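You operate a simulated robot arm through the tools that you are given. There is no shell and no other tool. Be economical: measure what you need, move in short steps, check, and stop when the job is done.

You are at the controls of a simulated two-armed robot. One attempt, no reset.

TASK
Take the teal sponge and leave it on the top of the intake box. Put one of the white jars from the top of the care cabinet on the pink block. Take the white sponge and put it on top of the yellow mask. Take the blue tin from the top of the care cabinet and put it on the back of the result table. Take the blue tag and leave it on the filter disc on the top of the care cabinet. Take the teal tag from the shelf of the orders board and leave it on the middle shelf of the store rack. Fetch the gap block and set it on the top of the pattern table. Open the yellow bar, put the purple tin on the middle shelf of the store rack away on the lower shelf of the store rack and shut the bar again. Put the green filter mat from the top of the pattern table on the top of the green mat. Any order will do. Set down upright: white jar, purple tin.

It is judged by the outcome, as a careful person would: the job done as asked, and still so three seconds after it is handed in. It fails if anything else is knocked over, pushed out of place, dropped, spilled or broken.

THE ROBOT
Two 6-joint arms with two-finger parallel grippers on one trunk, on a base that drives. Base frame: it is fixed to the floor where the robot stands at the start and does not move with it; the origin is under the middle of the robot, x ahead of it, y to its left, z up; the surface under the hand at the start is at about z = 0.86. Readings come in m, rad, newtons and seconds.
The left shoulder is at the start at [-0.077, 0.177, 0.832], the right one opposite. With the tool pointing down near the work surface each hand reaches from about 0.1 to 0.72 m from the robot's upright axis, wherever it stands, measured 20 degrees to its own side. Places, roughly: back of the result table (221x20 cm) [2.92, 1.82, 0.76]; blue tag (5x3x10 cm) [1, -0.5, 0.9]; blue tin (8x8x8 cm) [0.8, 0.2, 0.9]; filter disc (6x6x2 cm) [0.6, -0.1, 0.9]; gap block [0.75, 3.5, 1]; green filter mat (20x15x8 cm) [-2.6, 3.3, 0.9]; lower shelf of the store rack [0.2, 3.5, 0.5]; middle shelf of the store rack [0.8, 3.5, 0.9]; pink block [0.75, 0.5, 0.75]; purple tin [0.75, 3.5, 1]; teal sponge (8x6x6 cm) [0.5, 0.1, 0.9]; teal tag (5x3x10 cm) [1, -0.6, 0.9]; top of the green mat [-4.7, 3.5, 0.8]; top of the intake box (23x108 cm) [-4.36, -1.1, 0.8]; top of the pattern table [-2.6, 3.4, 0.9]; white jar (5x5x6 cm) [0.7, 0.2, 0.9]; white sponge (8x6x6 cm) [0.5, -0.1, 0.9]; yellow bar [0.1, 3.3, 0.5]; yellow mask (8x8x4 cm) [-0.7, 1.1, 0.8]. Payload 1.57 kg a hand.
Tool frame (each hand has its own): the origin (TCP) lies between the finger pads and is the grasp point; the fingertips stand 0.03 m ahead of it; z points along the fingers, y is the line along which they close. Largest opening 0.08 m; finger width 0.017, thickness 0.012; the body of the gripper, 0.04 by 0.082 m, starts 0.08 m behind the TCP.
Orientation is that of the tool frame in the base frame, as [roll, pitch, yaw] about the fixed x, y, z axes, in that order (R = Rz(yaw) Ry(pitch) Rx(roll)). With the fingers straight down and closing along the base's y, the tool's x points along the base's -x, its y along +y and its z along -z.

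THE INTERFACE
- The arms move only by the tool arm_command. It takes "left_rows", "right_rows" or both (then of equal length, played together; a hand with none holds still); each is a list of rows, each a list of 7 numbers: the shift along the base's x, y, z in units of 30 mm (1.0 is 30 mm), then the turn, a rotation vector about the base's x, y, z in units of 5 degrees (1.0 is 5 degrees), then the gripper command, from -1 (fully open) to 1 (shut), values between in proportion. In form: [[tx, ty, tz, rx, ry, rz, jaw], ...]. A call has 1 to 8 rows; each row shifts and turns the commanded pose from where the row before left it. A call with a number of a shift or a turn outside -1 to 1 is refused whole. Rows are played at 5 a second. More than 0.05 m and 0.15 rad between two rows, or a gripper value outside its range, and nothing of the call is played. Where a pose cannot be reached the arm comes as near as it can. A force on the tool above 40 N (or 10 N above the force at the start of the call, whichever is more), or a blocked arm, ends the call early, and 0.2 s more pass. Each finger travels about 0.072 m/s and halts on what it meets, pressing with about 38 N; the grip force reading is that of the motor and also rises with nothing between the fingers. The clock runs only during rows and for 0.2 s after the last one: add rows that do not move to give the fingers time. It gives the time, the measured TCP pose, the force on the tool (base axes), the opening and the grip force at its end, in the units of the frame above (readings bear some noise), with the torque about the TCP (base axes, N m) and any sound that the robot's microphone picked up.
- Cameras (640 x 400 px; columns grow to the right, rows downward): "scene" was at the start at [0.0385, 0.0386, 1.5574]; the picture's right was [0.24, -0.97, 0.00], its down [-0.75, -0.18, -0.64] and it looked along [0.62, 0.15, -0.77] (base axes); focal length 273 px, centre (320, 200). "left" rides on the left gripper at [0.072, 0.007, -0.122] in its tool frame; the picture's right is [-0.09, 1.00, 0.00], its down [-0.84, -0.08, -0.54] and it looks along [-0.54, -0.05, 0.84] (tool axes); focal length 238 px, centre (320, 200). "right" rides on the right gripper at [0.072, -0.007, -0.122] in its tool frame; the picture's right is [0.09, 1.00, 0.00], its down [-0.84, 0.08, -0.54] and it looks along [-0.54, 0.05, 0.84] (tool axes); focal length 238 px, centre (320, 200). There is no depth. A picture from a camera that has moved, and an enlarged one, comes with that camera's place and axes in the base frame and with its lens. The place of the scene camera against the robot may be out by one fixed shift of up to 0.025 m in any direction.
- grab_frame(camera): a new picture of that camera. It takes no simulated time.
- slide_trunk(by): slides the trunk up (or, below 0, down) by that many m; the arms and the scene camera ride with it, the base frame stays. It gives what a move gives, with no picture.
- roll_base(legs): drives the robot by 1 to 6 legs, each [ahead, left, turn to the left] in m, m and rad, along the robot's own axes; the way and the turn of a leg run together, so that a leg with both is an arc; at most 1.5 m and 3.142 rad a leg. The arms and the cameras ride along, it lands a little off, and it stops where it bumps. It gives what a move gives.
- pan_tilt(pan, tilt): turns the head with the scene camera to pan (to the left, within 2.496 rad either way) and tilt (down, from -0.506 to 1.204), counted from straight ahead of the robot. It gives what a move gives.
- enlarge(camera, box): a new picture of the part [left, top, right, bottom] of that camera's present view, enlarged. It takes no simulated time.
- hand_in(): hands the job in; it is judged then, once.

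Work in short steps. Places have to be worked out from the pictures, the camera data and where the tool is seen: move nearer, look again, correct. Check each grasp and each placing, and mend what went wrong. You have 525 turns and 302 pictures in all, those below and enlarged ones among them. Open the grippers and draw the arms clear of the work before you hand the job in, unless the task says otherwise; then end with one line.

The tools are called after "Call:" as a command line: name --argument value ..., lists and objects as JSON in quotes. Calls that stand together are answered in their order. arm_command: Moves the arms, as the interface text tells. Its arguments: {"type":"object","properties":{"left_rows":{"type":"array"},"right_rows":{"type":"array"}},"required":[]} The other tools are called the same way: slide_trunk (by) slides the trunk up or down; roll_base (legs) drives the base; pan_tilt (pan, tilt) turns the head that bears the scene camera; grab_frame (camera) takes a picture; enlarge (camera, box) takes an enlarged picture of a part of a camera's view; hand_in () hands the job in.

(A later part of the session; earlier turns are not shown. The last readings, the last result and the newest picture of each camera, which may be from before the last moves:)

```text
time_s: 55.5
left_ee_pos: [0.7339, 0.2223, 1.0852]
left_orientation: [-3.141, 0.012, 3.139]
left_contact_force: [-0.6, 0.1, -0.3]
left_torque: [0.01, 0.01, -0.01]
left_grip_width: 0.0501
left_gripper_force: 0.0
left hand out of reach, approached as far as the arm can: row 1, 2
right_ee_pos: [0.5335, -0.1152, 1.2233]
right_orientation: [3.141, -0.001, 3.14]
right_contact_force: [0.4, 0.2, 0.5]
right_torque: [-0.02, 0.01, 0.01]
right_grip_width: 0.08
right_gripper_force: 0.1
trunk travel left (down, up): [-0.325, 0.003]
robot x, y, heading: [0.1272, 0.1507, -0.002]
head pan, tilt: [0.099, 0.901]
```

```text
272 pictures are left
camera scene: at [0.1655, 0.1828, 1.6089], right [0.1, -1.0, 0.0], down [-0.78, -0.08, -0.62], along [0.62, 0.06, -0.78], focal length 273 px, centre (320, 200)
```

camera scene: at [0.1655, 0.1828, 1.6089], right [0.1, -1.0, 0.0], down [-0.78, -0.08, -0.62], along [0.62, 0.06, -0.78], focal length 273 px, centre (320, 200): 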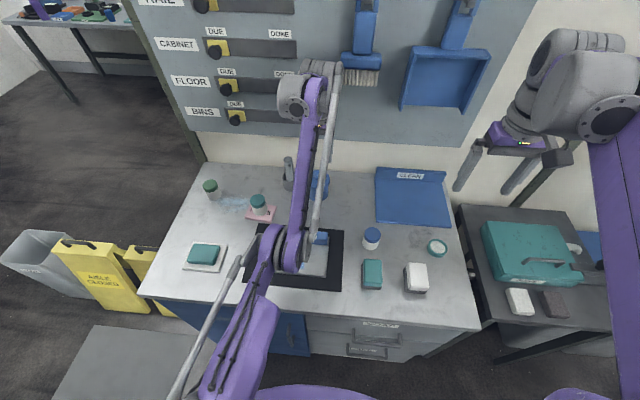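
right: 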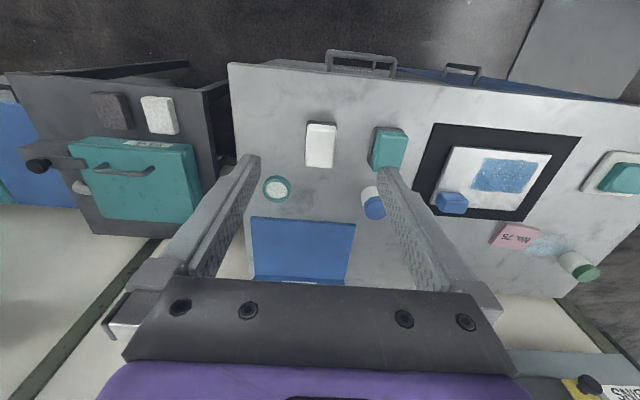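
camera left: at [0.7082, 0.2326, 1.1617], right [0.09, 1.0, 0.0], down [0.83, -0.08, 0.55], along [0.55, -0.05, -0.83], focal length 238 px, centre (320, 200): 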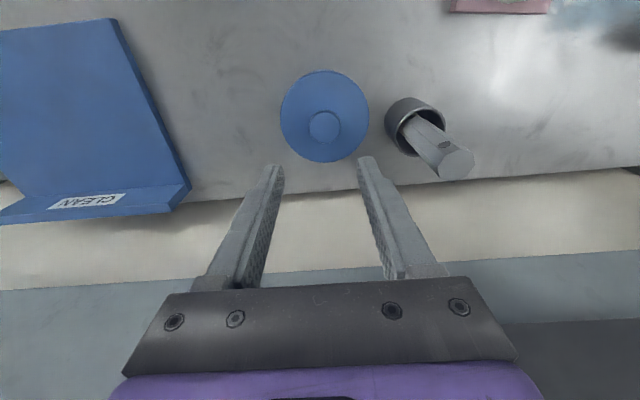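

Call:
arm_command --left_rows '[[-1, 0, 0, 0, 0, 0, -0.25], [-1, 0, 0, 0, 0, 0, -0.25], [-1, 0, 0, 0, 0, 0, -0.25], [0, 0, 0, 0, 0, 0, -0.25]]'

Call:
grab_frame --camera "scene"

```text
time_s: 56.5
left_ee_pos: [0.7098, 0.2133, 1.1011]
left_orientation: [3.14, 0.011, 3.139]
left_contact_force: [0.2, 0.9, 0.4]
left_torque: [0.0, 0.02, -0.03]
left_grip_width: 0.0499
left_gripper_force: 0.1
left hand out of reach, approached as far as the arm can: row 1, 2, 3
right_ee_pos: [0.5343, -0.1149, 1.2234]
right_orientation: [-3.142, 0.0, -3.141]
right_contact_force: [0.1, -0.4, -1.2]
right_torque: [0.0, 0.05, 0.01]
right_grip_width: 0.0801
right_gripper_force: 0.0
trunk travel left (down, up): [-0.325, 0.003]
robot x, y, heading: [0.1314, 0.1556, -0.001]
head pan, tilt: [0.099, 0.901]
```

```text
271 pictures are left
camera scene: at [0.165, 0.1829, 1.6089], right [0.1, -1.0, 0.0], down [-0.78, -0.08, -0.62], along [0.62, 0.06, -0.78], focal length 273 px, centre (320, 200)
```

scene: 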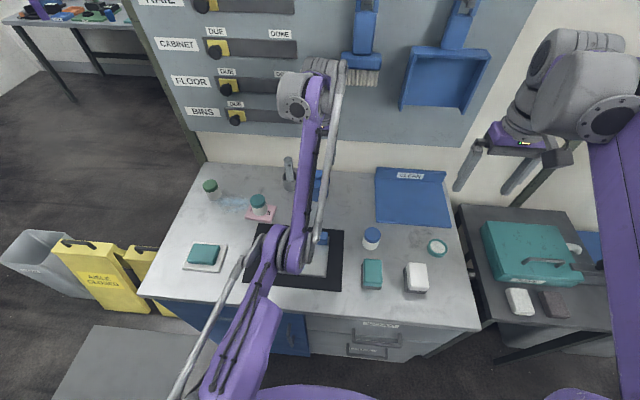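

Call:
arm_command --left_rows '[[-0.7, 0.7, 1, 0, 0, 0, -0.25], [-0.7, 0.7, 1, 0, 0, 0, -0.25], [-0.7, 0.7, 1, 0, 0, 0, -0.25], [0, 0, 0, 0, 0, 0, -0.25]]'

```text
time_s: 57.5
left_ee_pos: [0.6994, 0.2688, 1.2033]
left_orientation: [3.141, 0.011, 3.14]
left_contact_force: [-0.1, -0.1, 0.0]
left_torque: [0.02, 0.02, 0.01]
left_grip_width: 0.0501
left_gripper_force: 0.1
left hand out of reach, approached as far as the arm can: row 1, 2, 3
right_ee_pos: [0.5348, -0.115, 1.2224]
right_orientation: [3.141, 0.0, 3.138]
right_contact_force: [-0.2, 0.1, -0.4]
right_torque: [0.04, 0.01, -0.02]
right_grip_width: 0.08
right_gripper_force: 0.1
trunk travel left (down, up): [-0.325, 0.003]
robot x, y, heading: [0.131, 0.1559, 0.001]
head pan, tilt: [0.099, 0.901]
```

Call:
arm_command --left_rows '[[-1, 0, 0, 0, 0, 0, -0.25], [-1, 0, 0, 0, 0, 0, -0.25], [-1, 0, 0, 0, 0, 0, -0.25], [-1, 0, 0, 0, 0, 0, -0.25], [-1, 0, 0, 0, 0, 0, -0.25], [0, 0, 0, 0, 0, 0, -0.25]]'

Call:
grab_frame --camera "scene"

```text
time_s: 58.9
left_ee_pos: [0.6707, 0.2533, 1.26]
left_orientation: [-3.141, 0.012, 3.14]
left_contact_force: [-0.5, -0.2, 0.4]
left_torque: [-0.02, 0.0, 0.02]
left_grip_width: 0.05
left_gripper_force: 0.1
left hand out of reach, approached as far as the arm can: row 1, 2, 3, 4, 5
right_ee_pos: [0.5355, -0.1147, 1.2233]
right_orientation: [3.14, 0.0, 3.14]
right_contact_force: [-0.9, -0.4, -0.9]
right_torque: [-0.01, 0.0, 0.01]
right_grip_width: 0.0798
right_gripper_force: 0.1
trunk travel left (down, up): [-0.325, 0.003]
robot x, y, heading: [0.1286, 0.1541, -0.003]
head pan, tilt: [0.099, 0.901]
```

```text
270 pictures are left
camera scene: at [0.1653, 0.1828, 1.6089], right [0.1, -1.0, 0.0], down [-0.78, -0.08, -0.62], along [0.62, 0.06, -0.78], focal length 273 px, centre (320, 200)
```

scene: 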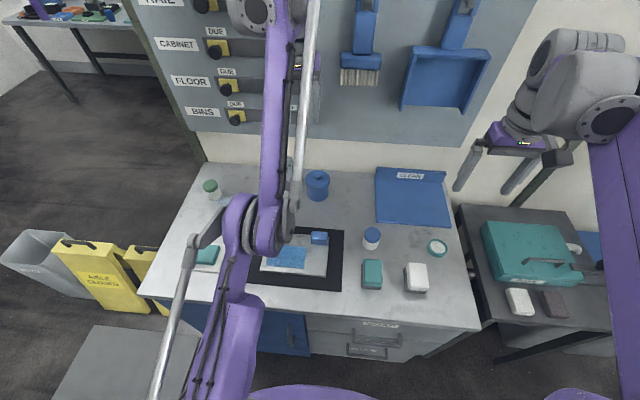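

Call:
arm_command --left_rows '[[0, 0.3, -1, 0, 0, 0, -0.25], [0, 0.3, -1, 0, 0, 0, -0.25], [0, 0.3, -1, 0, 0, 0, -0.25], [0, 0, 0, 0, 0, 0, -0.25]]'

```text
time_s: 59.9
left_ee_pos: [0.7066, 0.2757, 1.1847]
left_orientation: [3.141, 0.01, 3.138]
left_contact_force: [-0.2, 0.2, 0.2]
left_torque: [0.0, 0.0, -0.04]
left_grip_width: 0.0501
left_gripper_force: 0.0
left hand out of reach, approached as far as the arm can: row 1, 2, 3
right_ee_pos: [0.5331, -0.1145, 1.2241]
right_orientation: [-3.14, 0.0, 3.14]
right_contact_force: [0.6, 0.2, 0.7]
right_torque: [0.0, -0.04, 0.0]
right_grip_width: 0.0799
right_gripper_force: 0.1
trunk travel left (down, up): [-0.325, 0.003]
robot x, y, heading: [0.1263, 0.1546, 0.002]
head pan, tilt: [0.099, 0.901]
```

Call:
arm_command --left_rows '[[0, 0, 0, 0, -1, 0, -0.25], [0, 0, 0, 0, -1, 0, -0.25], [0, 0, 0, 0, -1, 0, -0.25], [0, 0, 0, 0, -1, 0, -0.25], [0, 0, 0, 0, 0, 0, -0.25]]'

```text
time_s: 61.0
left_ee_pos: [0.7774, 0.2693, 1.206]
left_orientation: [3.14, 0.361, 3.14]
left_contact_force: [0.3, -0.9, -0.1]
left_torque: [0.0, 0.01, -0.02]
left_grip_width: 0.0498
left_gripper_force: 0.2
left hand out of reach, approached as far as the arm can: row 1, 2, 3, 4
right_ee_pos: [0.5345, -0.1155, 1.2231]
right_orientation: [-3.14, 0.0, 3.14]
right_contact_force: [-0.2, 0.0, 0.2]
right_torque: [-0.03, 0.0, 0.03]
right_grip_width: 0.08
right_gripper_force: 0.0
trunk travel left (down, up): [-0.325, 0.003]
robot x, y, heading: [0.1279, 0.1536, 0.001]
head pan, tilt: [0.099, 0.901]
```

The left arm is stuck straight (singular). I back the robot off into free space and sweep the hand down tangentially to flex the elbow.

Call:
roll_base --legs '[[-0.6, 0, 0]]'

Call:
arm_command --left_rows '[[0.2, 0, -1, 0, 0, 0, -0.25], [0.2, 0, -1, 0, 0, 0, -0.25], [0.2, 0, -1, 0, 0, 0, -0.25], [0.1, 0, -1, 0, 0, 0, -0.25], [0, 0, -1, 0, 0, 0, -0.25], [0, 0, -1, 0, 0, 0, -0.25], [0, 0, -1, 0, 0, 0, -0.25], [0, 0, -1, 0, 0, 0, -0.25]]'

Call:
grab_frame --camera "scene"

```text
time_s: 63.0
left_ee_pos: [0.5382, 0.3434, 1.2068]
left_orientation: [-3.139, 0.362, 3.138]
left_contact_force: [0.1, 1.1, 0.3]
left_torque: [-0.04, -0.03, -0.02]
left_grip_width: 0.0499
left_gripper_force: 0.0
right_ee_pos: [0.2962, -0.0396, 1.2249]
right_orientation: [-3.14, 0.005, -3.141]
right_contact_force: [-0.8, -0.2, 0.9]
right_torque: [-0.05, -0.04, -0.03]
right_grip_width: 0.0797
right_gripper_force: 0.0
trunk travel left (down, up): [-0.325, 0.003]
robot x, y, heading: [-0.1076, 0.2302, -0.003]
head pan, tilt: [0.099, 0.901]
stopped in leg 1: the robot was blocked; the commanded pose is now the measured one
```

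```text
time_s: 64.8
left_ee_pos: [0.6367, 0.3336, 1.0419]
left_orientation: [3.139, 0.36, 3.139]
left_contact_force: [0.1, 0.5, 0.5]
left_torque: [0.02, 0.03, 0.0]
left_grip_width: 0.0502
left_gripper_force: 0.1
left hand out of reach, approached as far as the arm can: row 4, 5, 6, 7, 8
right_ee_pos: [0.2991, -0.0424, 1.2213]
right_orientation: [3.141, 0.0, 3.141]
right_contact_force: [-0.5, -0.5, 0.0]
right_torque: [0.01, -0.03, -0.02]
right_grip_width: 0.08
right_gripper_force: 0.0
trunk travel left (down, up): [-0.325, 0.003]
robot x, y, heading: [-0.1065, 0.2262, -0.001]
head pan, tilt: [0.099, 0.901]
```

```text
269 pictures are left
camera scene: at [-0.0709, 0.2552, 1.6089], right [0.1, -1.0, 0.0], down [-0.78, -0.08, -0.62], along [0.62, 0.06, -0.78], focal length 273 px, centre (320, 200)
```

scene: 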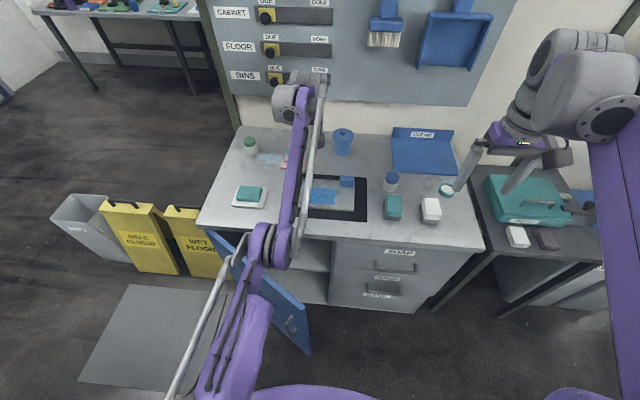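

The cabinet door has been pulled open by something of the robot. I look down to see what's touching.

Call:
pan_tilt --pan 0.2 --tilt 1.2

Call:
grab_frame --camera "scene"

Call:
grab_frame --camera "right"

```text
time_s: 65.6
left_ee_pos: [0.6355, 0.3341, 1.0428]
left_orientation: [3.138, 0.357, 3.14]
left_contact_force: [1.1, 0.1, -0.3]
left_torque: [-0.01, 0.01, 0.0]
left_grip_width: 0.05
left_gripper_force: 0.0
right_ee_pos: [0.2975, -0.0427, 1.2229]
right_orientation: [3.141, 0.002, 3.141]
right_contact_force: [-0.8, -0.3, -0.1]
right_torque: [0.0, 0.02, -0.05]
right_grip_width: 0.0798
right_gripper_force: 0.0
trunk travel left (down, up): [-0.325, 0.003]
robot x, y, heading: [-0.1103, 0.2266, -0.003]
head pan, tilt: [0.201, 1.201]
```

```text
268 pictures are left
camera scene: at [-0.0917, 0.2588, 1.5891], right [0.2, -0.98, 0.0], down [-0.91, -0.18, -0.36], along [0.36, 0.07, -0.93], focal length 273 px, centre (320, 200)
```

scene: 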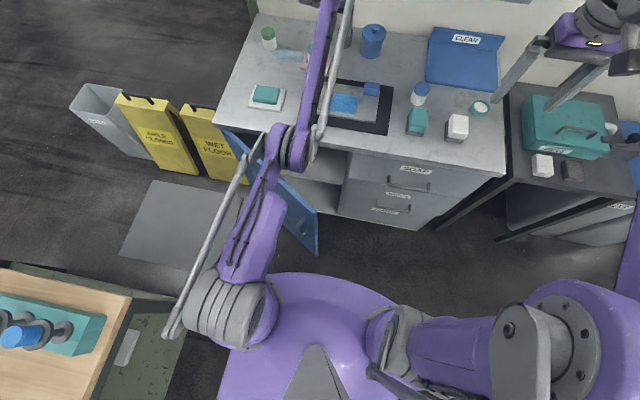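

```text
267 pictures are left
camera right: at [0.2262, -0.049, 1.3458], right [-0.09, 1.0, 0.0], down [0.84, 0.08, 0.54], along [0.54, 0.05, -0.84], focal length 238 px, centre (320, 200)
```

right: 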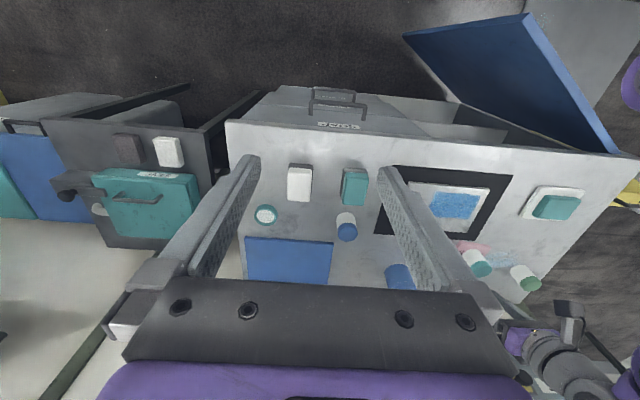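

The base's front foot seems caught behind the door handle. I'll ease forward slightly, then slide away along the door's plane, and check.

Call:
roll_base --legs '[[0.02, 0, 0], [-0.04, -0.12, 0]]'

Call:
grab_frame --camera "scene"

```text
time_s: 67.4
left_ee_pos: [0.6294, 0.3376, 1.0438]
left_orientation: [-3.141, 0.358, -3.139]
left_contact_force: [0.2, -0.2, -1.3]
left_torque: [0.0, -0.01, 0.01]
left_grip_width: 0.05
left_gripper_force: 0.1
right_ee_pos: [0.2946, -0.0398, 1.2237]
right_orientation: [3.14, 0.002, -3.14]
right_contact_force: [0.2, 0.9, -0.3]
right_torque: [-0.01, -0.02, 0.0]
right_grip_width: 0.08
right_gripper_force: 0.1
trunk travel left (down, up): [-0.325, 0.003]
robot x, y, heading: [-0.1109, 0.2273, 0.003]
head pan, tilt: [0.201, 1.201]
stopped in leg 2: the robot was blocked; the commanded pose is now the measured one
```

```text
266 pictures are left
camera scene: at [-0.0975, 0.262, 1.589], right [0.2, -0.98, 0.0], down [-0.91, -0.19, -0.36], along [0.36, 0.07, -0.93], focal length 273 px, centre (320, 200)
```

scene: 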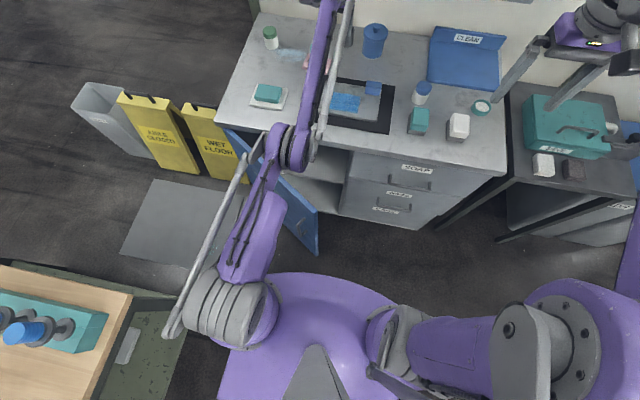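

Call:
roll_base --legs '[[0.02, 0, 0], [0.05, 0.09, 0]]'

Call:
grab_frame --camera "scene"

```text
time_s: 69.0
left_ee_pos: [0.6824, 0.3083, 1.0422]
left_orientation: [3.139, 0.357, 3.141]
left_contact_force: [0.0, 0.3, 0.2]
left_torque: [0.0, 0.05, 0.03]
left_grip_width: 0.0499
left_gripper_force: 0.1
right_ee_pos: [0.3458, -0.0686, 1.2219]
right_orientation: [3.141, 0.0, -3.14]
right_contact_force: [-0.3, -0.3, -0.2]
right_torque: [-0.03, 0.0, 0.0]
right_grip_width: 0.0796
right_gripper_force: 0.1
trunk travel left (down, up): [-0.325, 0.003]
robot x, y, heading: [-0.0641, 0.1962, 0.004]
head pan, tilt: [0.201, 1.201]
stopped in leg 2: the robot was blocked; the commanded pose is now the measured one
```

```text
265 pictures are left
camera scene: at [-0.0443, 0.231, 1.5891], right [0.2, -0.98, 0.0], down [-0.91, -0.19, -0.36], along [0.35, 0.07, -0.93], focal length 273 px, centre (320, 200)
```

scene: 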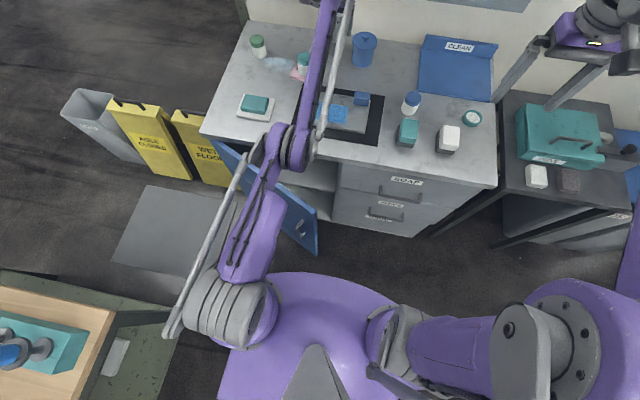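

The robot is caught on the door. I retrace: push forward so the door closes to where I was, then reverse the diagonal that got me there.

Call:
roll_base --legs '[[0.1, -0.03, 0], [0.09, -0.012, 0]]'

Call:
grab_frame --camera "scene"

```text
time_s: 70.9
left_ee_pos: [0.8543, 0.2648, 1.0417]
left_orientation: [3.14, 0.335, -3.134]
left_contact_force: [-0.3, 0.3, -0.2]
left_torque: [0.0, 0.06, 0.0]
left_grip_width: 0.05
left_gripper_force: 0.1
right_ee_pos: [0.5276, -0.1148, 1.2224]
right_orientation: [-3.142, -0.001, -3.133]
right_contact_force: [1.0, 0.1, 1.0]
right_torque: [-0.01, 0.04, -0.01]
right_grip_width: 0.0801
right_gripper_force: 0.1
trunk travel left (down, up): [-0.325, 0.003]
robot x, y, heading: [0.1145, 0.1516, 0.005]
head pan, tilt: [0.201, 1.201]
stopped in leg 2: the force on the tool passed its limit at 86 N (the readings are from after the stop); the commanded pose is now the measured one
```

```text
264 pictures are left
camera scene: at [0.1352, 0.1832, 1.5893], right [0.21, -0.98, 0.0], down [-0.91, -0.19, -0.36], along [0.35, 0.08, -0.93], focal length 273 px, centre (320, 200)
```

scene: 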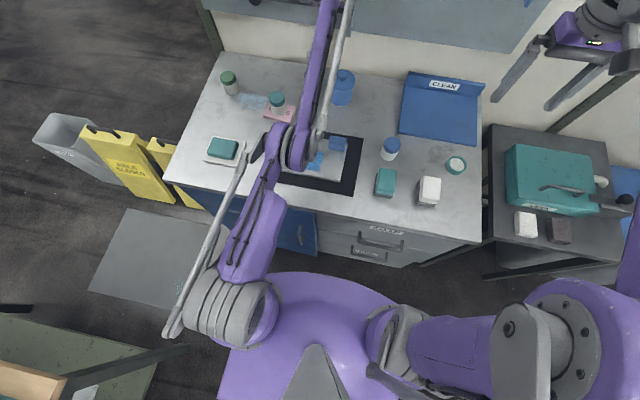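

Call:
grab_frame --camera "left"

Call:
arm_command --left_rows '[[0, 0, 1, 0, 0, 0, -0.25], [0, 0, 1, 0, 0, 0, -0.25], [0, 0, 1, 0, 0, 0, -0.25], [0, 0, 0, 0, 0, 0, -0.25]]'

```text
263 pictures are left
camera left: at [0.7458, 0.272, 1.1333], right [0.08, 1.0, 0.03], down [0.61, -0.07, 0.79], along [0.79, -0.04, -0.62], focal length 238 px, centre (320, 200)
```

left: 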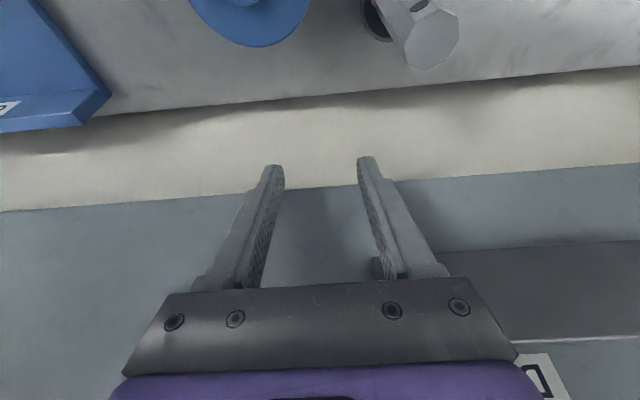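

```text
time_s: 71.9
left_ee_pos: [0.8512, 0.2654, 1.1313]
left_orientation: [3.139, 0.337, -3.138]
left_contact_force: [0.1, 0.1, 0.4]
left_torque: [-0.01, 0.05, 0.03]
left_grip_width: 0.0499
left_gripper_force: 0.0
left hand out of reach, approached as far as the arm can: row 3
right_ee_pos: [0.5252, -0.1149, 1.2226]
right_orientation: [-3.141, 0.003, -3.135]
right_contact_force: [-0.2, 0.8, 0.7]
right_torque: [-0.02, 0.01, 0.0]
right_grip_width: 0.0799
right_gripper_force: 0.0
trunk travel left (down, up): [-0.325, 0.003]
robot x, y, heading: [0.1159, 0.1496, 0.007]
head pan, tilt: [0.201, 1.201]
```

Call:
arm_command --left_rows '[[-1, 0, 0, 0, 0, 0, -0.25], [-1, 0, 0, 0, 0, 0, -0.25], [-1, 0, 0, 0, 0, 0, -0.25], [-1, 0, 0, 0, 0, 0, -0.25], [0, 0, 0, 0, 0, 0, -0.25]]'

```text
time_s: 73.1
left_ee_pos: [0.7716, 0.2618, 1.1347]
left_orientation: [3.139, 0.334, -3.136]
left_contact_force: [0.4, 0.3, 0.4]
left_torque: [-0.02, -0.02, -0.02]
left_grip_width: 0.0501
left_gripper_force: 0.1
left hand out of reach, approached as far as the arm can: row 3, 4
right_ee_pos: [0.5229, -0.115, 1.223]
right_orientation: [-3.14, 0.003, -3.134]
right_contact_force: [-0.6, 0.4, 0.2]
right_torque: [0.02, 0.02, 0.02]
right_grip_width: 0.0801
right_gripper_force: 0.0
trunk travel left (down, up): [-0.325, 0.003]
robot x, y, heading: [0.1129, 0.152, 0.01]
head pan, tilt: [0.201, 1.201]
```

The left arm has flipped to an elbow-down pose; I'll fix that in open space. First retreat along the reverse diagonal and check the door.

Call:
roll_base --legs '[[-0.06, -0.06, 0]]'

Call:
grab_frame --camera "scene"

```text
time_s: 74.5
left_ee_pos: [0.7101, 0.2716, 1.135]
left_orientation: [3.141, 0.335, -3.133]
left_contact_force: [0.6, -0.4, -0.1]
left_torque: [0.0, -0.02, 0.05]
left_grip_width: 0.0499
left_gripper_force: 0.1
right_ee_pos: [0.4623, -0.1072, 1.2217]
right_orientation: [-3.141, 0.002, -3.129]
right_contact_force: [-0.4, -0.6, 0.3]
right_torque: [0.01, -0.05, 0.0]
right_grip_width: 0.0801
right_gripper_force: 0.0
trunk travel left (down, up): [-0.325, 0.003]
robot x, y, heading: [0.0551, 0.1541, 0.01]
head pan, tilt: [0.201, 1.201]
stopped in leg 1: the robot was blocked; the commanded pose is now the measured one
```

```text
262 pictures are left
camera scene: at [0.0692, 0.19, 1.589], right [0.21, -0.98, 0.0], down [-0.91, -0.2, -0.36], along [0.35, 0.08, -0.93], focal length 273 px, centre (320, 200)
```

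scene: 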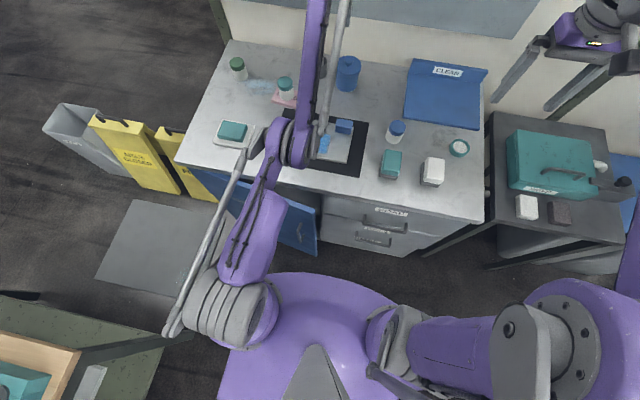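

Call:
grab_frame --camera "right"

```text
261 pictures are left
camera right: at [0.3909, -0.1143, 1.3456], right [-0.1, 0.99, 0.0], down [0.83, 0.09, 0.54], along [0.54, 0.06, -0.84], focal length 238 px, centre (320, 200)
```

right: 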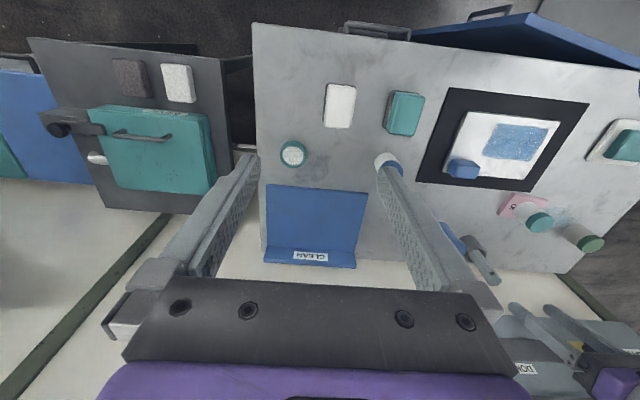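

I suspect the raised trunk is what hooked the handle; lowering it back by 5 cm.

Call:
slide_trunk --by -0.05

Call:
roll_base --legs '[[0.03, 0, 0], [0, -0.05, 0]]'

```text
time_s: 75.4
left_ee_pos: [0.7113, 0.2719, 1.0838]
left_orientation: [3.138, 0.334, -3.133]
left_contact_force: [-0.7, 0.2, 0.4]
left_torque: [0.02, 0.07, -0.02]
left_grip_width: 0.05
left_gripper_force: 0.0
right_ee_pos: [0.4652, -0.1062, 1.1722]
right_orientation: [3.14, 0.003, -3.13]
right_contact_force: [-0.3, 0.3, 0.5]
right_torque: [0.03, -0.02, -0.01]
right_grip_width: 0.0799
right_gripper_force: 0.1
trunk travel left (down, up): [-0.275, 0.053]
robot x, y, heading: [0.05, 0.156, 0.01]
head pan, tilt: [0.201, 1.201]
```

```text
time_s: 77.0
left_ee_pos: [0.74, 0.2695, 1.0836]
left_orientation: [3.139, 0.336, -3.126]
left_contact_force: [-0.7, -0.8, 0.5]
left_torque: [0.01, 0.01, -0.04]
left_grip_width: 0.0502
left_gripper_force: 0.1
right_ee_pos: [0.4971, -0.1103, 1.1731]
right_orientation: [3.142, 0.001, -3.123]
right_contact_force: [0.1, 0.7, 0.6]
right_torque: [-0.02, -0.02, 0.01]
right_grip_width: 0.0799
right_gripper_force: 0.0
trunk travel left (down, up): [-0.275, 0.053]
robot x, y, heading: [0.0853, 0.1517, 0.015]
head pan, tilt: [0.201, 1.201]
```

Call:
pan_tilt --pan 0.4 --tilt 1.2

Call:
enlarge --camera "scene" --box '[200, 130, 440, 280]'

```text
time_s: 77.7
left_ee_pos: [0.7402, 0.2685, 1.0838]
left_orientation: [3.14, 0.337, -3.125]
left_contact_force: [-0.3, 0.0, 0.4]
left_torque: [0.01, 0.01, 0.04]
left_grip_width: 0.0499
left_gripper_force: 0.0
right_ee_pos: [0.4955, -0.1099, 1.1726]
right_orientation: [-3.142, 0.001, -3.122]
right_contact_force: [-0.4, 0.1, -0.2]
right_torque: [0.01, 0.02, -0.01]
right_grip_width: 0.0797
right_gripper_force: 0.1
trunk travel left (down, up): [-0.275, 0.053]
robot x, y, heading: [0.083, 0.155, 0.015]
head pan, tilt: [0.4, 1.201]
```

```text
2.67 times, centred on (320, 205) of scene
camera zoom: at [0.1, 0.194, 1.5361], right [0.4, -0.91, 0.0], down [-0.85, -0.38, -0.36], along [0.33, 0.15, -0.93], focal length 728 px, centre (320, 187)
```

zoom: 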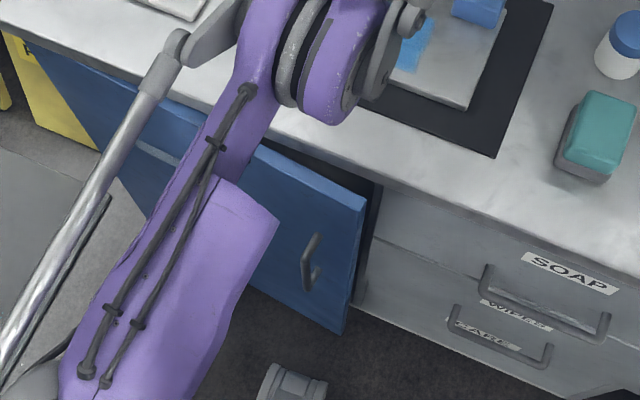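

Call:
pan_tilt --pan -0.3 --tilt 1.2

Call:
enlarge --camera "scene" --box '[160, 150, 400, 300]'

```text
time_s: 78.8
left_ee_pos: [0.7391, 0.27, 1.0843]
left_orientation: [3.139, 0.334, -3.125]
left_contact_force: [0.4, -0.3, -0.1]
left_torque: [0.01, -0.03, -0.02]
left_grip_width: 0.0501
left_gripper_force: 0.0
right_ee_pos: [0.4956, -0.1103, 1.1725]
right_orientation: [-3.141, 0.001, -3.124]
right_contact_force: [0.3, -0.4, -0.4]
right_torque: [0.05, 0.04, 0.0]
right_grip_width: 0.0799
right_gripper_force: 0.1
trunk travel left (down, up): [-0.275, 0.053]
robot x, y, heading: [0.0863, 0.15, 0.017]
head pan, tilt: [-0.3, 1.201]
```

```text
2.67 times, centred on (280, 225) of scene
camera zoom: at [0.1026, 0.1559, 1.5361], right [-0.28, -0.96, 0.0], down [-0.9, 0.26, -0.36], along [0.35, -0.1, -0.93], focal length 728 px, centre (427, 133)
```

zoom: 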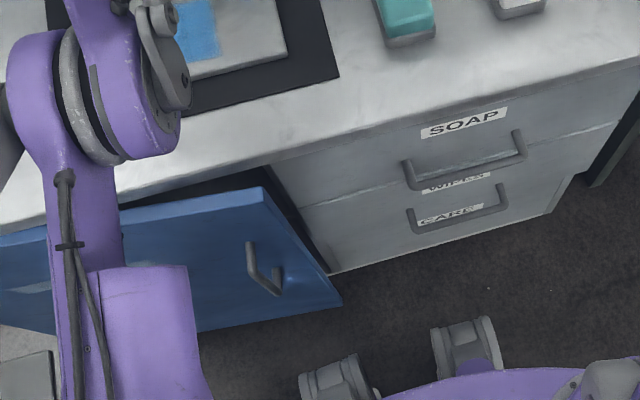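

The base is clear of the door, so the coupling must be the low-lying left upper arm. I raise the left arm, then back off.

Call:
arm_command --left_rows '[[0, 0.2, 1, 0, 0, 0, -0.25], [0, 0.2, 1, 0, 0, 0, -0.25], [0, 0.2, 1, 0, 0, 0, -0.25], [0, 0.2, 1, 0, 0, 0, -0.25], [0, 0.2, 1, 0, 0, 0, -0.25], [0, 0.2, 1, 0, 0, 0, -0.25], [0, 0.2, 1, 0, 0, 0, -0.25], [0, 0.2, 1, 0, 0, 0, -0.25]]'

Call:
pan_tilt --pan 0.1 --tilt 1.1

Call:
grab_frame --camera "scene"

```text
time_s: 80.6
left_ee_pos: [0.684, 0.3079, 1.2154]
left_orientation: [3.139, 0.334, -3.126]
left_contact_force: [0.0, 0.2, 0.2]
left_torque: [0.03, -0.02, -0.01]
left_grip_width: 0.0499
left_gripper_force: 0.0
left hand out of reach, approached as far as the arm can: row 3, 4, 5, 6, 7, 8
right_ee_pos: [0.496, -0.1092, 1.1738]
right_orientation: [3.141, 0.002, -3.124]
right_contact_force: [0.9, 0.5, -0.5]
right_torque: [0.02, 0.01, 0.0]
right_grip_width: 0.0799
right_gripper_force: 0.1
trunk travel left (down, up): [-0.275, 0.053]
robot x, y, heading: [0.0855, 0.1501, 0.021]
head pan, tilt: [-0.3, 1.201]
```

```text
time_s: 81.4
left_ee_pos: [0.6839, 0.308, 1.2153]
left_orientation: [3.142, 0.335, -3.124]
left_contact_force: [0.0, -0.7, 0.3]
left_torque: [-0.01, 0.01, 0.02]
left_grip_width: 0.0498
left_gripper_force: 0.1
right_ee_pos: [0.4967, -0.1104, 1.1725]
right_orientation: [3.14, 0.003, -3.124]
right_contact_force: [0.2, 0.2, 0.3]
right_torque: [0.02, 0.02, 0.0]
right_grip_width: 0.0799
right_gripper_force: 0.0
trunk travel left (down, up): [-0.275, 0.053]
robot x, y, heading: [0.0823, 0.1502, 0.017]
head pan, tilt: [0.099, 1.1]
```

```text
258 pictures are left
camera scene: at [0.1116, 0.1788, 1.5421], right [0.12, -0.99, 0.0], down [-0.89, -0.1, -0.45], along [0.45, 0.05, -0.89], focal length 273 px, centre (320, 200)
```

scene: 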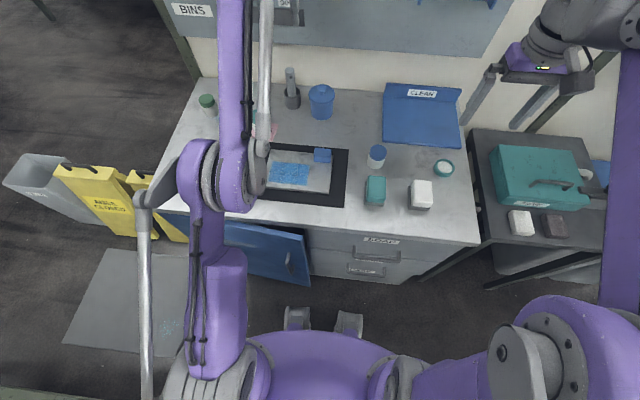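

Call:
roll_base --legs '[[0, -0.05, 0], [-0.1, 0, 0]]'

Call:
grab_frame --camera "scene"

```text
time_s: 83.3
left_ee_pos: [0.6059, 0.3223, 1.2174]
left_orientation: [-3.14, 0.339, -3.13]
left_contact_force: [-1.3, -0.1, 0.4]
left_torque: [0.02, -0.06, -0.01]
left_grip_width: 0.0499
left_gripper_force: 0.0
right_ee_pos: [0.4168, -0.096, 1.1745]
right_orientation: [-3.141, 0.006, -3.127]
right_contact_force: [-0.3, 0.5, 0.5]
right_torque: [-0.03, -0.11, 0.0]
right_grip_width: 0.0801
right_gripper_force: 0.1
trunk travel left (down, up): [-0.275, 0.053]
robot x, y, heading: [0.0131, 0.1687, 0.015]
head pan, tilt: [0.099, 1.1]
stopped in leg 2: the robot was blocked; the commanded pose is now the measured one
```

```text
257 pictures are left
camera scene: at [0.0318, 0.1964, 1.542], right [0.11, -0.99, 0.0], down [-0.88, -0.1, -0.46], along [0.46, 0.05, -0.89], focal length 273 px, centre (320, 200)
```

scene: 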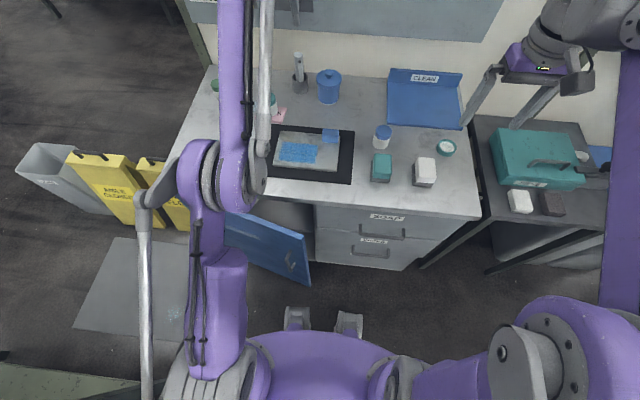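

Still coupled, so something hidden is engaged. I turn the right hand 80° to look with its camera at the door and base from the side.

Call:
arm_command --right_rows '[[0, 0, 0, 0, 0, 1, -1], [0, 0, 0, 0, 0, 1, -1], [0, 0, 0, 0, 0, 1, -1], [0, 0, 0, 0, 0, 1, -1], [0, 0, 0, 0, 0, 1, -1], [0, 0, 0, 0, 0, 1, -1], [0, 0, 0, 0, 0, 1, -1], [0, 0, 0, 0, 0, 1, -1]]'

Call:
arm_command --right_rows '[[-0.5, 0, 0, 0, 0, 1, -1], [-0.5, 0, 0, 0, 0, 1, -1], [-0.5, 0, 0, 0, 0, 1, -1], [-0.5, 0, 0, 0, 0, 1, -1], [-0.5, 0, 0, 0, 0, 1, -1], [-0.5, 0, 0, 0, 0, 1, -1], [-0.5, 0, 0, 0, 0, 1, -1], [-0.5, 0, 0, 0, 0, 1, -1]]'

Call:
grab_frame --camera "right"

```text
time_s: 85.1
left_ee_pos: [0.611, 0.3212, 1.2161]
left_orientation: [3.14, 0.335, -3.131]
left_contact_force: [0.5, -0.1, -0.1]
left_torque: [-0.02, -0.05, -0.03]
left_grip_width: 0.0499
left_gripper_force: 0.1
right_ee_pos: [0.4228, -0.0968, 1.172]
right_orientation: [-3.142, 0.003, -2.428]
right_contact_force: [0.5, -0.4, -0.5]
right_torque: [0.01, 0.0, 0.02]
right_grip_width: 0.08
right_gripper_force: 0.0
trunk travel left (down, up): [-0.275, 0.053]
robot x, y, heading: [0.0112, 0.1705, 0.011]
head pan, tilt: [0.099, 1.1]
```

```text
time_s: 86.9
left_ee_pos: [0.6107, 0.3203, 1.2155]
left_orientation: [3.139, 0.336, -3.132]
left_contact_force: [0.5, 1.1, -0.5]
left_torque: [0.0, 0.03, -0.01]
left_grip_width: 0.05
left_gripper_force: 0.1
right_ee_pos: [0.3006, -0.0965, 1.1735]
right_orientation: [3.14, 0.003, -1.732]
right_contact_force: [-0.2, 1.2, 0.3]
right_torque: [0.0, 0.02, 0.04]
right_grip_width: 0.0799
right_gripper_force: 0.1
trunk travel left (down, up): [-0.275, 0.053]
robot x, y, heading: [0.0148, 0.1662, 0.015]
head pan, tilt: [0.099, 1.1]
```

```text
256 pictures are left
camera right: at [0.2963, -0.1686, 1.2955], right [-1.0, 0.07, 0.0], down [0.06, 0.84, 0.54], along [0.04, 0.54, -0.84], focal length 238 px, centre (320, 200)
```

right: 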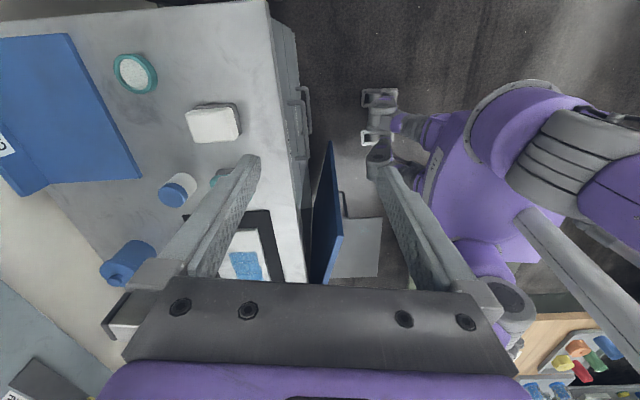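

Call:
enlarge --camera "right" --box '[280, 70, 480, 290]'

```text
1.82 times, centred on (380, 180) of right
camera zoom: at [0.2963, -0.1686, 1.2955], right [-1.0, 0.07, 0.0], down [0.06, 0.84, 0.54], along [0.04, 0.54, -0.84], focal length 433 px, centre (211, 236)
```

zoom: 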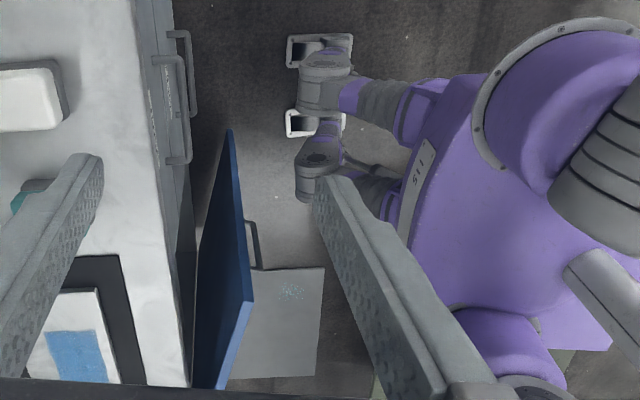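

Geometry says the robot is pinned at the handle, around 0.27 m ahead/0.12 m left of the robot axis. I lower the trunk further to unhook it, then try small back-motion.

Call:
slide_trunk --by -0.12

Call:
enlarge --camera "right" --box '[280, 70, 480, 290]'

```text
time_s: 88.4
left_ee_pos: [0.6032, 0.3213, 1.0623]
left_orientation: [3.139, 0.284, -3.13]
left_contact_force: [0.1, 0.4, -0.8]
left_torque: [-0.03, 0.0, -0.04]
left_grip_width: 0.0499
left_gripper_force: 0.1
right_ee_pos: [0.3023, -0.0967, 1.0529]
right_orientation: [-3.141, 0.002, -1.731]
right_contact_force: [0.3, 0.4, -0.2]
right_torque: [-0.01, -0.01, 0.04]
right_grip_width: 0.0797
right_gripper_force: 0.1
trunk travel left (down, up): [-0.155, 0.173]
robot x, y, heading: [0.0097, 0.1671, 0.011]
head pan, tilt: [0.099, 1.1]
```

```text
1.82 times, centred on (380, 180) of right
camera zoom: at [0.2971, -0.169, 1.1755], right [-1.0, 0.07, 0.0], down [0.06, 0.84, 0.54], along [0.04, 0.54, -0.84], focal length 433 px, centre (211, 236)
```

zoom: 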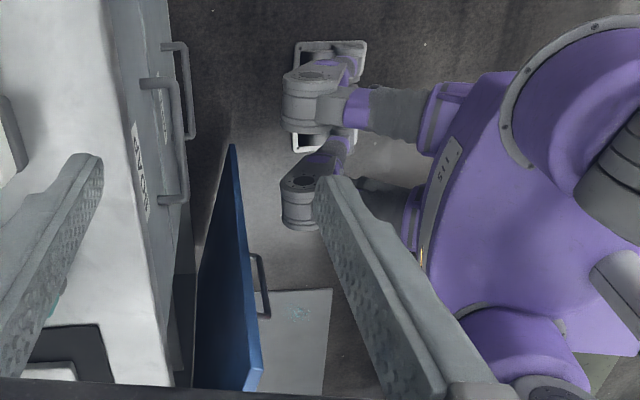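

Call:
roll_base --legs '[[-0.06, 0, 0]]'

Call:
enlarge --camera "right" --box '[280, 70, 480, 290]'

```text
time_s: 89.3
left_ee_pos: [0.5408, 0.3456, 1.0629]
left_orientation: [3.14, 0.282, -3.124]
left_contact_force: [-0.4, 0.2, 0.4]
left_torque: [-0.05, -0.03, 0.02]
left_grip_width: 0.0496
left_gripper_force: 0.1
right_ee_pos: [0.2434, -0.0731, 1.0526]
right_orientation: [3.139, 0.001, -1.726]
right_contact_force: [0.0, -0.1, 0.2]
right_torque: [-0.02, -0.02, 0.0]
right_grip_width: 0.0799
right_gripper_force: 0.2
trunk travel left (down, up): [-0.155, 0.173]
robot x, y, heading: [-0.0493, 0.1883, 0.016]
head pan, tilt: [0.099, 1.1]
```

```text
1.82 times, centred on (380, 180) of right
camera zoom: at [0.2381, -0.1458, 1.1756], right [-1.0, 0.06, 0.0], down [0.05, 0.84, 0.54], along [0.04, 0.54, -0.84], focal length 433 px, centre (211, 236)
```

zoom: 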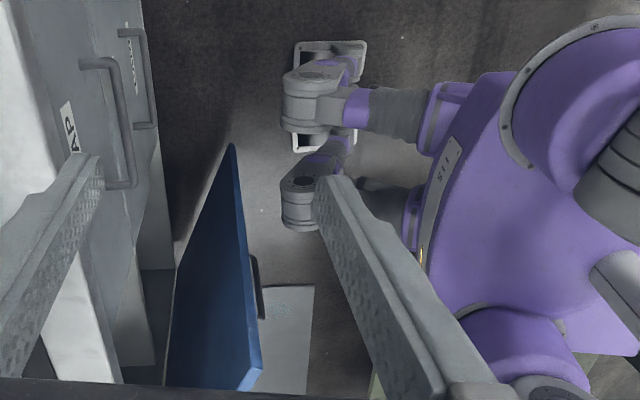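

Call:
pan_tilt --pan 0.9 --tilt 1.15

Call:
grab_frame --camera "scene"

Call:
grab_frame --camera "left"

```text
time_s: 90.5
left_ee_pos: [0.5415, 0.3448, 1.0616]
left_orientation: [3.138, 0.283, -3.125]
left_contact_force: [1.1, 0.0, 0.6]
left_torque: [0.01, 0.02, -0.03]
left_grip_width: 0.0502
left_gripper_force: 0.1
right_ee_pos: [0.2439, -0.074, 1.0534]
right_orientation: [-3.141, 0.002, -1.726]
right_contact_force: [-0.1, -0.4, 0.5]
right_torque: [-0.02, -0.01, 0.01]
right_grip_width: 0.0799
right_gripper_force: 0.0
trunk travel left (down, up): [-0.155, 0.173]
robot x, y, heading: [-0.0503, 0.1851, 0.017]
head pan, tilt: [0.901, 1.15]
```

```text
252 pictures are left
camera scene: at [-0.0412, 0.2561, 1.4189], right [0.79, -0.61, 0.0], down [-0.55, -0.72, -0.41], along [0.25, 0.32, -0.91], focal length 273 px, centre (320, 200)
```

scene: 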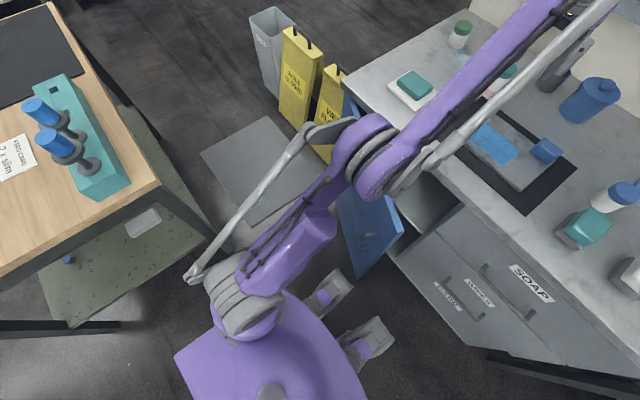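

```text
251 pictures are left
camera left: at [0.4371, 0.3514, 1.1594], right [0.07, 1.0, 0.03], down [0.65, -0.07, 0.75], along [0.75, -0.04, -0.66], focal length 238 px, centre (320, 200)
```

left: 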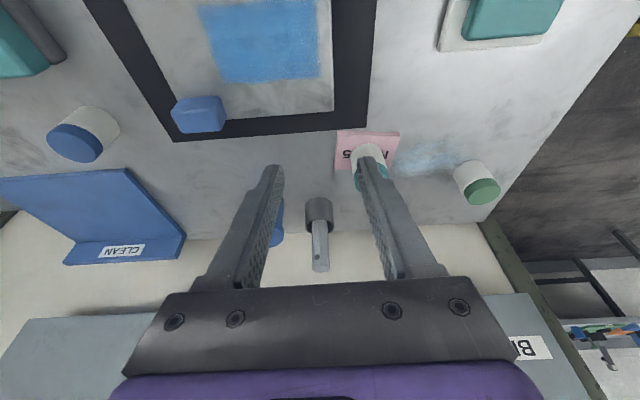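

No visible contact, but the coupling is real and near the left knee/handle. I restore the trunk height, drive forward to close the door, then try to free it by turning in place.

Call:
slide_trunk --by 0.12

Call:
roll_base --legs '[[0.06, -0.02, 0], [0, 0, -0.25]]'

Call:
grab_frame --camera "right"

```text
time_s: 92.0
left_ee_pos: [0.5429, 0.346, 1.1855]
left_orientation: [3.141, 0.282, -3.125]
left_contact_force: [0.5, 0.0, 0.2]
left_torque: [-0.02, 0.0, -0.01]
left_grip_width: 0.0499
left_gripper_force: 0.1
right_ee_pos: [0.2431, -0.0741, 1.1713]
right_orientation: [3.141, 0.002, -1.728]
right_contact_force: [-0.1, 0.7, -0.5]
right_torque: [-0.01, -0.04, -0.03]
right_grip_width: 0.0801
right_gripper_force: 0.1
trunk travel left (down, up): [-0.275, 0.053]
robot x, y, heading: [-0.0495, 0.1927, 0.019]
head pan, tilt: [0.901, 1.15]
```

```text
time_s: 93.8
left_ee_pos: [0.6263, 0.2314, 1.1854]
left_orientation: [3.139, 0.281, 2.913]
left_contact_force: [0.0, -1.0, -0.9]
left_torque: [0.0, -0.02, 0.0]
left_grip_width: 0.0502
left_gripper_force: 0.0
right_ee_pos: [0.2343, -0.1035, 1.1712]
right_orientation: [-3.14, 0.005, -1.971]
right_contact_force: [0.8, 0.4, 0.8]
right_torque: [0.01, 0.02, -0.02]
right_grip_width: 0.0799
right_gripper_force: 0.1
trunk travel left (down, up): [-0.275, 0.053]
robot x, y, heading: [0.014, 0.2261, -0.228]
head pan, tilt: [0.901, 1.15]
```

```text
250 pictures are left
camera right: at [0.2118, -0.1725, 1.2946], right [-0.95, 0.3, 0.0], down [0.25, 0.8, 0.54], along [0.16, 0.52, -0.84], focal length 238 px, centre (320, 200)
```

right: 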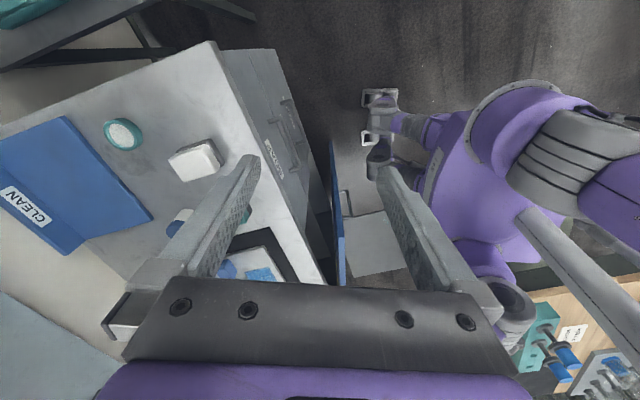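

Call:
roll_base --legs '[[0, 0, 0.23], [0.09, -0.02, 0], [0.0, -0.2, 0]]'

Call:
grab_frame --camera "right"

```text
time_s: 97.1
left_ee_pos: [0.6959, 0.3036, 1.1843]
left_orientation: [3.141, 0.283, -3.133]
left_contact_force: [-0.1, 1.3, -0.4]
left_torque: [-0.02, -0.02, 0.03]
left_grip_width: 0.0497
left_gripper_force: 0.1
right_ee_pos: [0.3942, -0.1151, 1.1735]
right_orientation: [3.141, 0.002, -1.733]
right_contact_force: [0.9, 0.2, 0.1]
right_torque: [0.0, 0.0, 0.0]
right_grip_width: 0.0802
right_gripper_force: 0.1
trunk travel left (down, up): [-0.275, 0.053]
robot x, y, heading: [0.1012, 0.1479, 0.018]
head pan, tilt: [0.901, 1.15]
stopped in leg 3: the robot was blocked; the commanded pose is now the measured one
```

```text
249 pictures are left
camera right: at [0.3887, -0.187, 1.2954], right [-1.0, 0.07, 0.0], down [0.06, 0.84, 0.54], along [0.04, 0.54, -0.84], focal length 238 px, centre (320, 200)
```

right: 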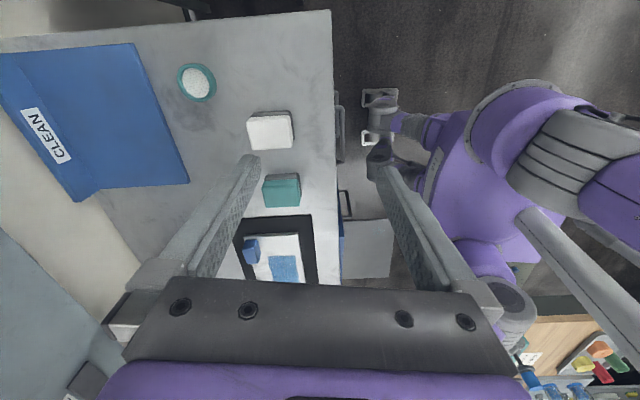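

Call:
roll_base --legs '[[0, 0.12, 0]]'

```text
time_s: 98.5
left_ee_pos: [0.6958, 0.3006, 1.1846]
left_orientation: [3.141, 0.282, -3.136]
left_contact_force: [-0.4, -0.1, 0.9]
left_torque: [0.0, -0.01, -0.04]
left_grip_width: 0.0501
left_gripper_force: 0.0
right_ee_pos: [0.3908, -0.1148, 1.1726]
right_orientation: [-3.141, 0.001, -1.739]
right_contact_force: [0.2, 0.4, -0.6]
right_torque: [0.01, 0.02, 0.0]
right_grip_width: 0.0802
right_gripper_force: 0.0
trunk travel left (down, up): [-0.275, 0.053]
robot x, y, heading: [0.1068, 0.1505, 0.007]
head pan, tilt: [0.901, 1.15]
stopped in leg 1: the robot was blocked; the commanded pose is now the measured one
```

Call:
enlarge --camera "scene" --box '[290, 160, 450, 360]'

```text
2.00 times, centred on (370, 260) of scene
camera zoom: at [0.1023, 0.2188, 1.539], right [0.79, -0.62, 0.0], down [-0.56, -0.72, -0.41], along [0.25, 0.32, -0.91], focal length 546 px, centre (220, 80)
```

zoom: 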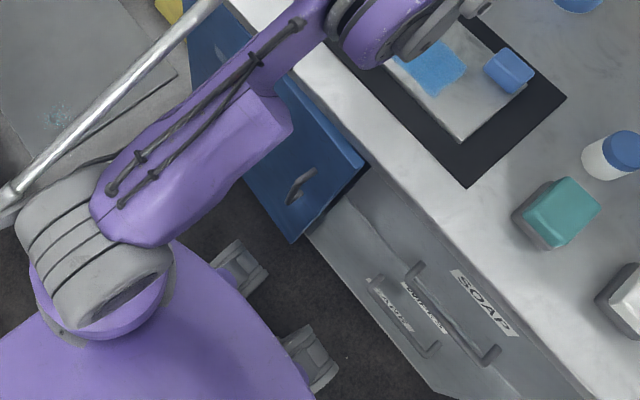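

Pinned in translation but pivots. The left upper arm hides part of the door, so I raise the left arm well up to rule it out and to straighten/flip the elbow.

Call:
arm_command --left_rows '[[0, 0, 1, 0, -1, 0, -1], [0, 0, 1, 0, -1, 0, -1], [0, 0, 1, 0, -1, 0, -1], [0, 0, 1, 0, -1, 0, -1], [0, 0, 1, 0, -1, 0, -1], [0, 0, 1, 0, -1, 0, -1], [-0.5, 0, 1, 0, -1, 0, -1], [-0.5, 0, 1, 0, -1, 0, -1]]'

Call:
grab_frame --camera "scene"

```text
time_s: 100.3
left_ee_pos: [0.662, 0.3009, 1.4215]
left_orientation: [-3.137, 0.984, -3.134]
left_contact_force: [-0.8, 0.4, 0.2]
left_torque: [-0.01, -0.01, 0.01]
left_grip_width: 0.08
left_gripper_force: 0.1
left hand out of reach, approached as far as the arm can: row 2, 5
right_ee_pos: [0.3887, -0.1142, 1.1724]
right_orientation: [-3.14, 0.003, -1.74]
right_contact_force: [0.0, 0.7, 0.0]
right_torque: [0.02, -0.04, 0.02]
right_grip_width: 0.0798
right_gripper_force: 0.0
trunk travel left (down, up): [-0.275, 0.053]
robot x, y, heading: [0.102, 0.151, 0.007]
head pan, tilt: [0.901, 1.15]
```

```text
247 pictures are left
camera scene: at [0.1013, 0.2187, 1.539], right [0.79, -0.62, 0.0], down [-0.56, -0.72, -0.41], along [0.25, 0.32, -0.91], focal length 273 px, centre (320, 200)
```

scene: 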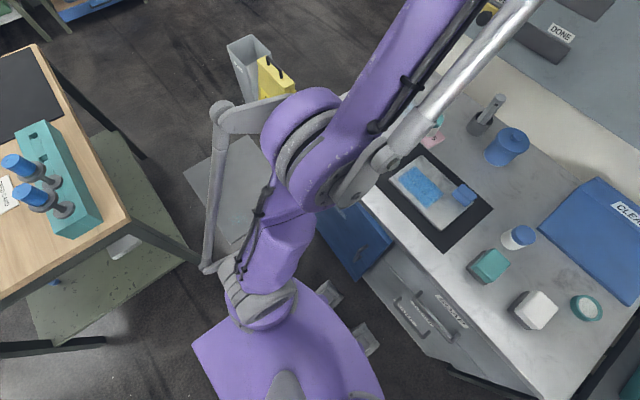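

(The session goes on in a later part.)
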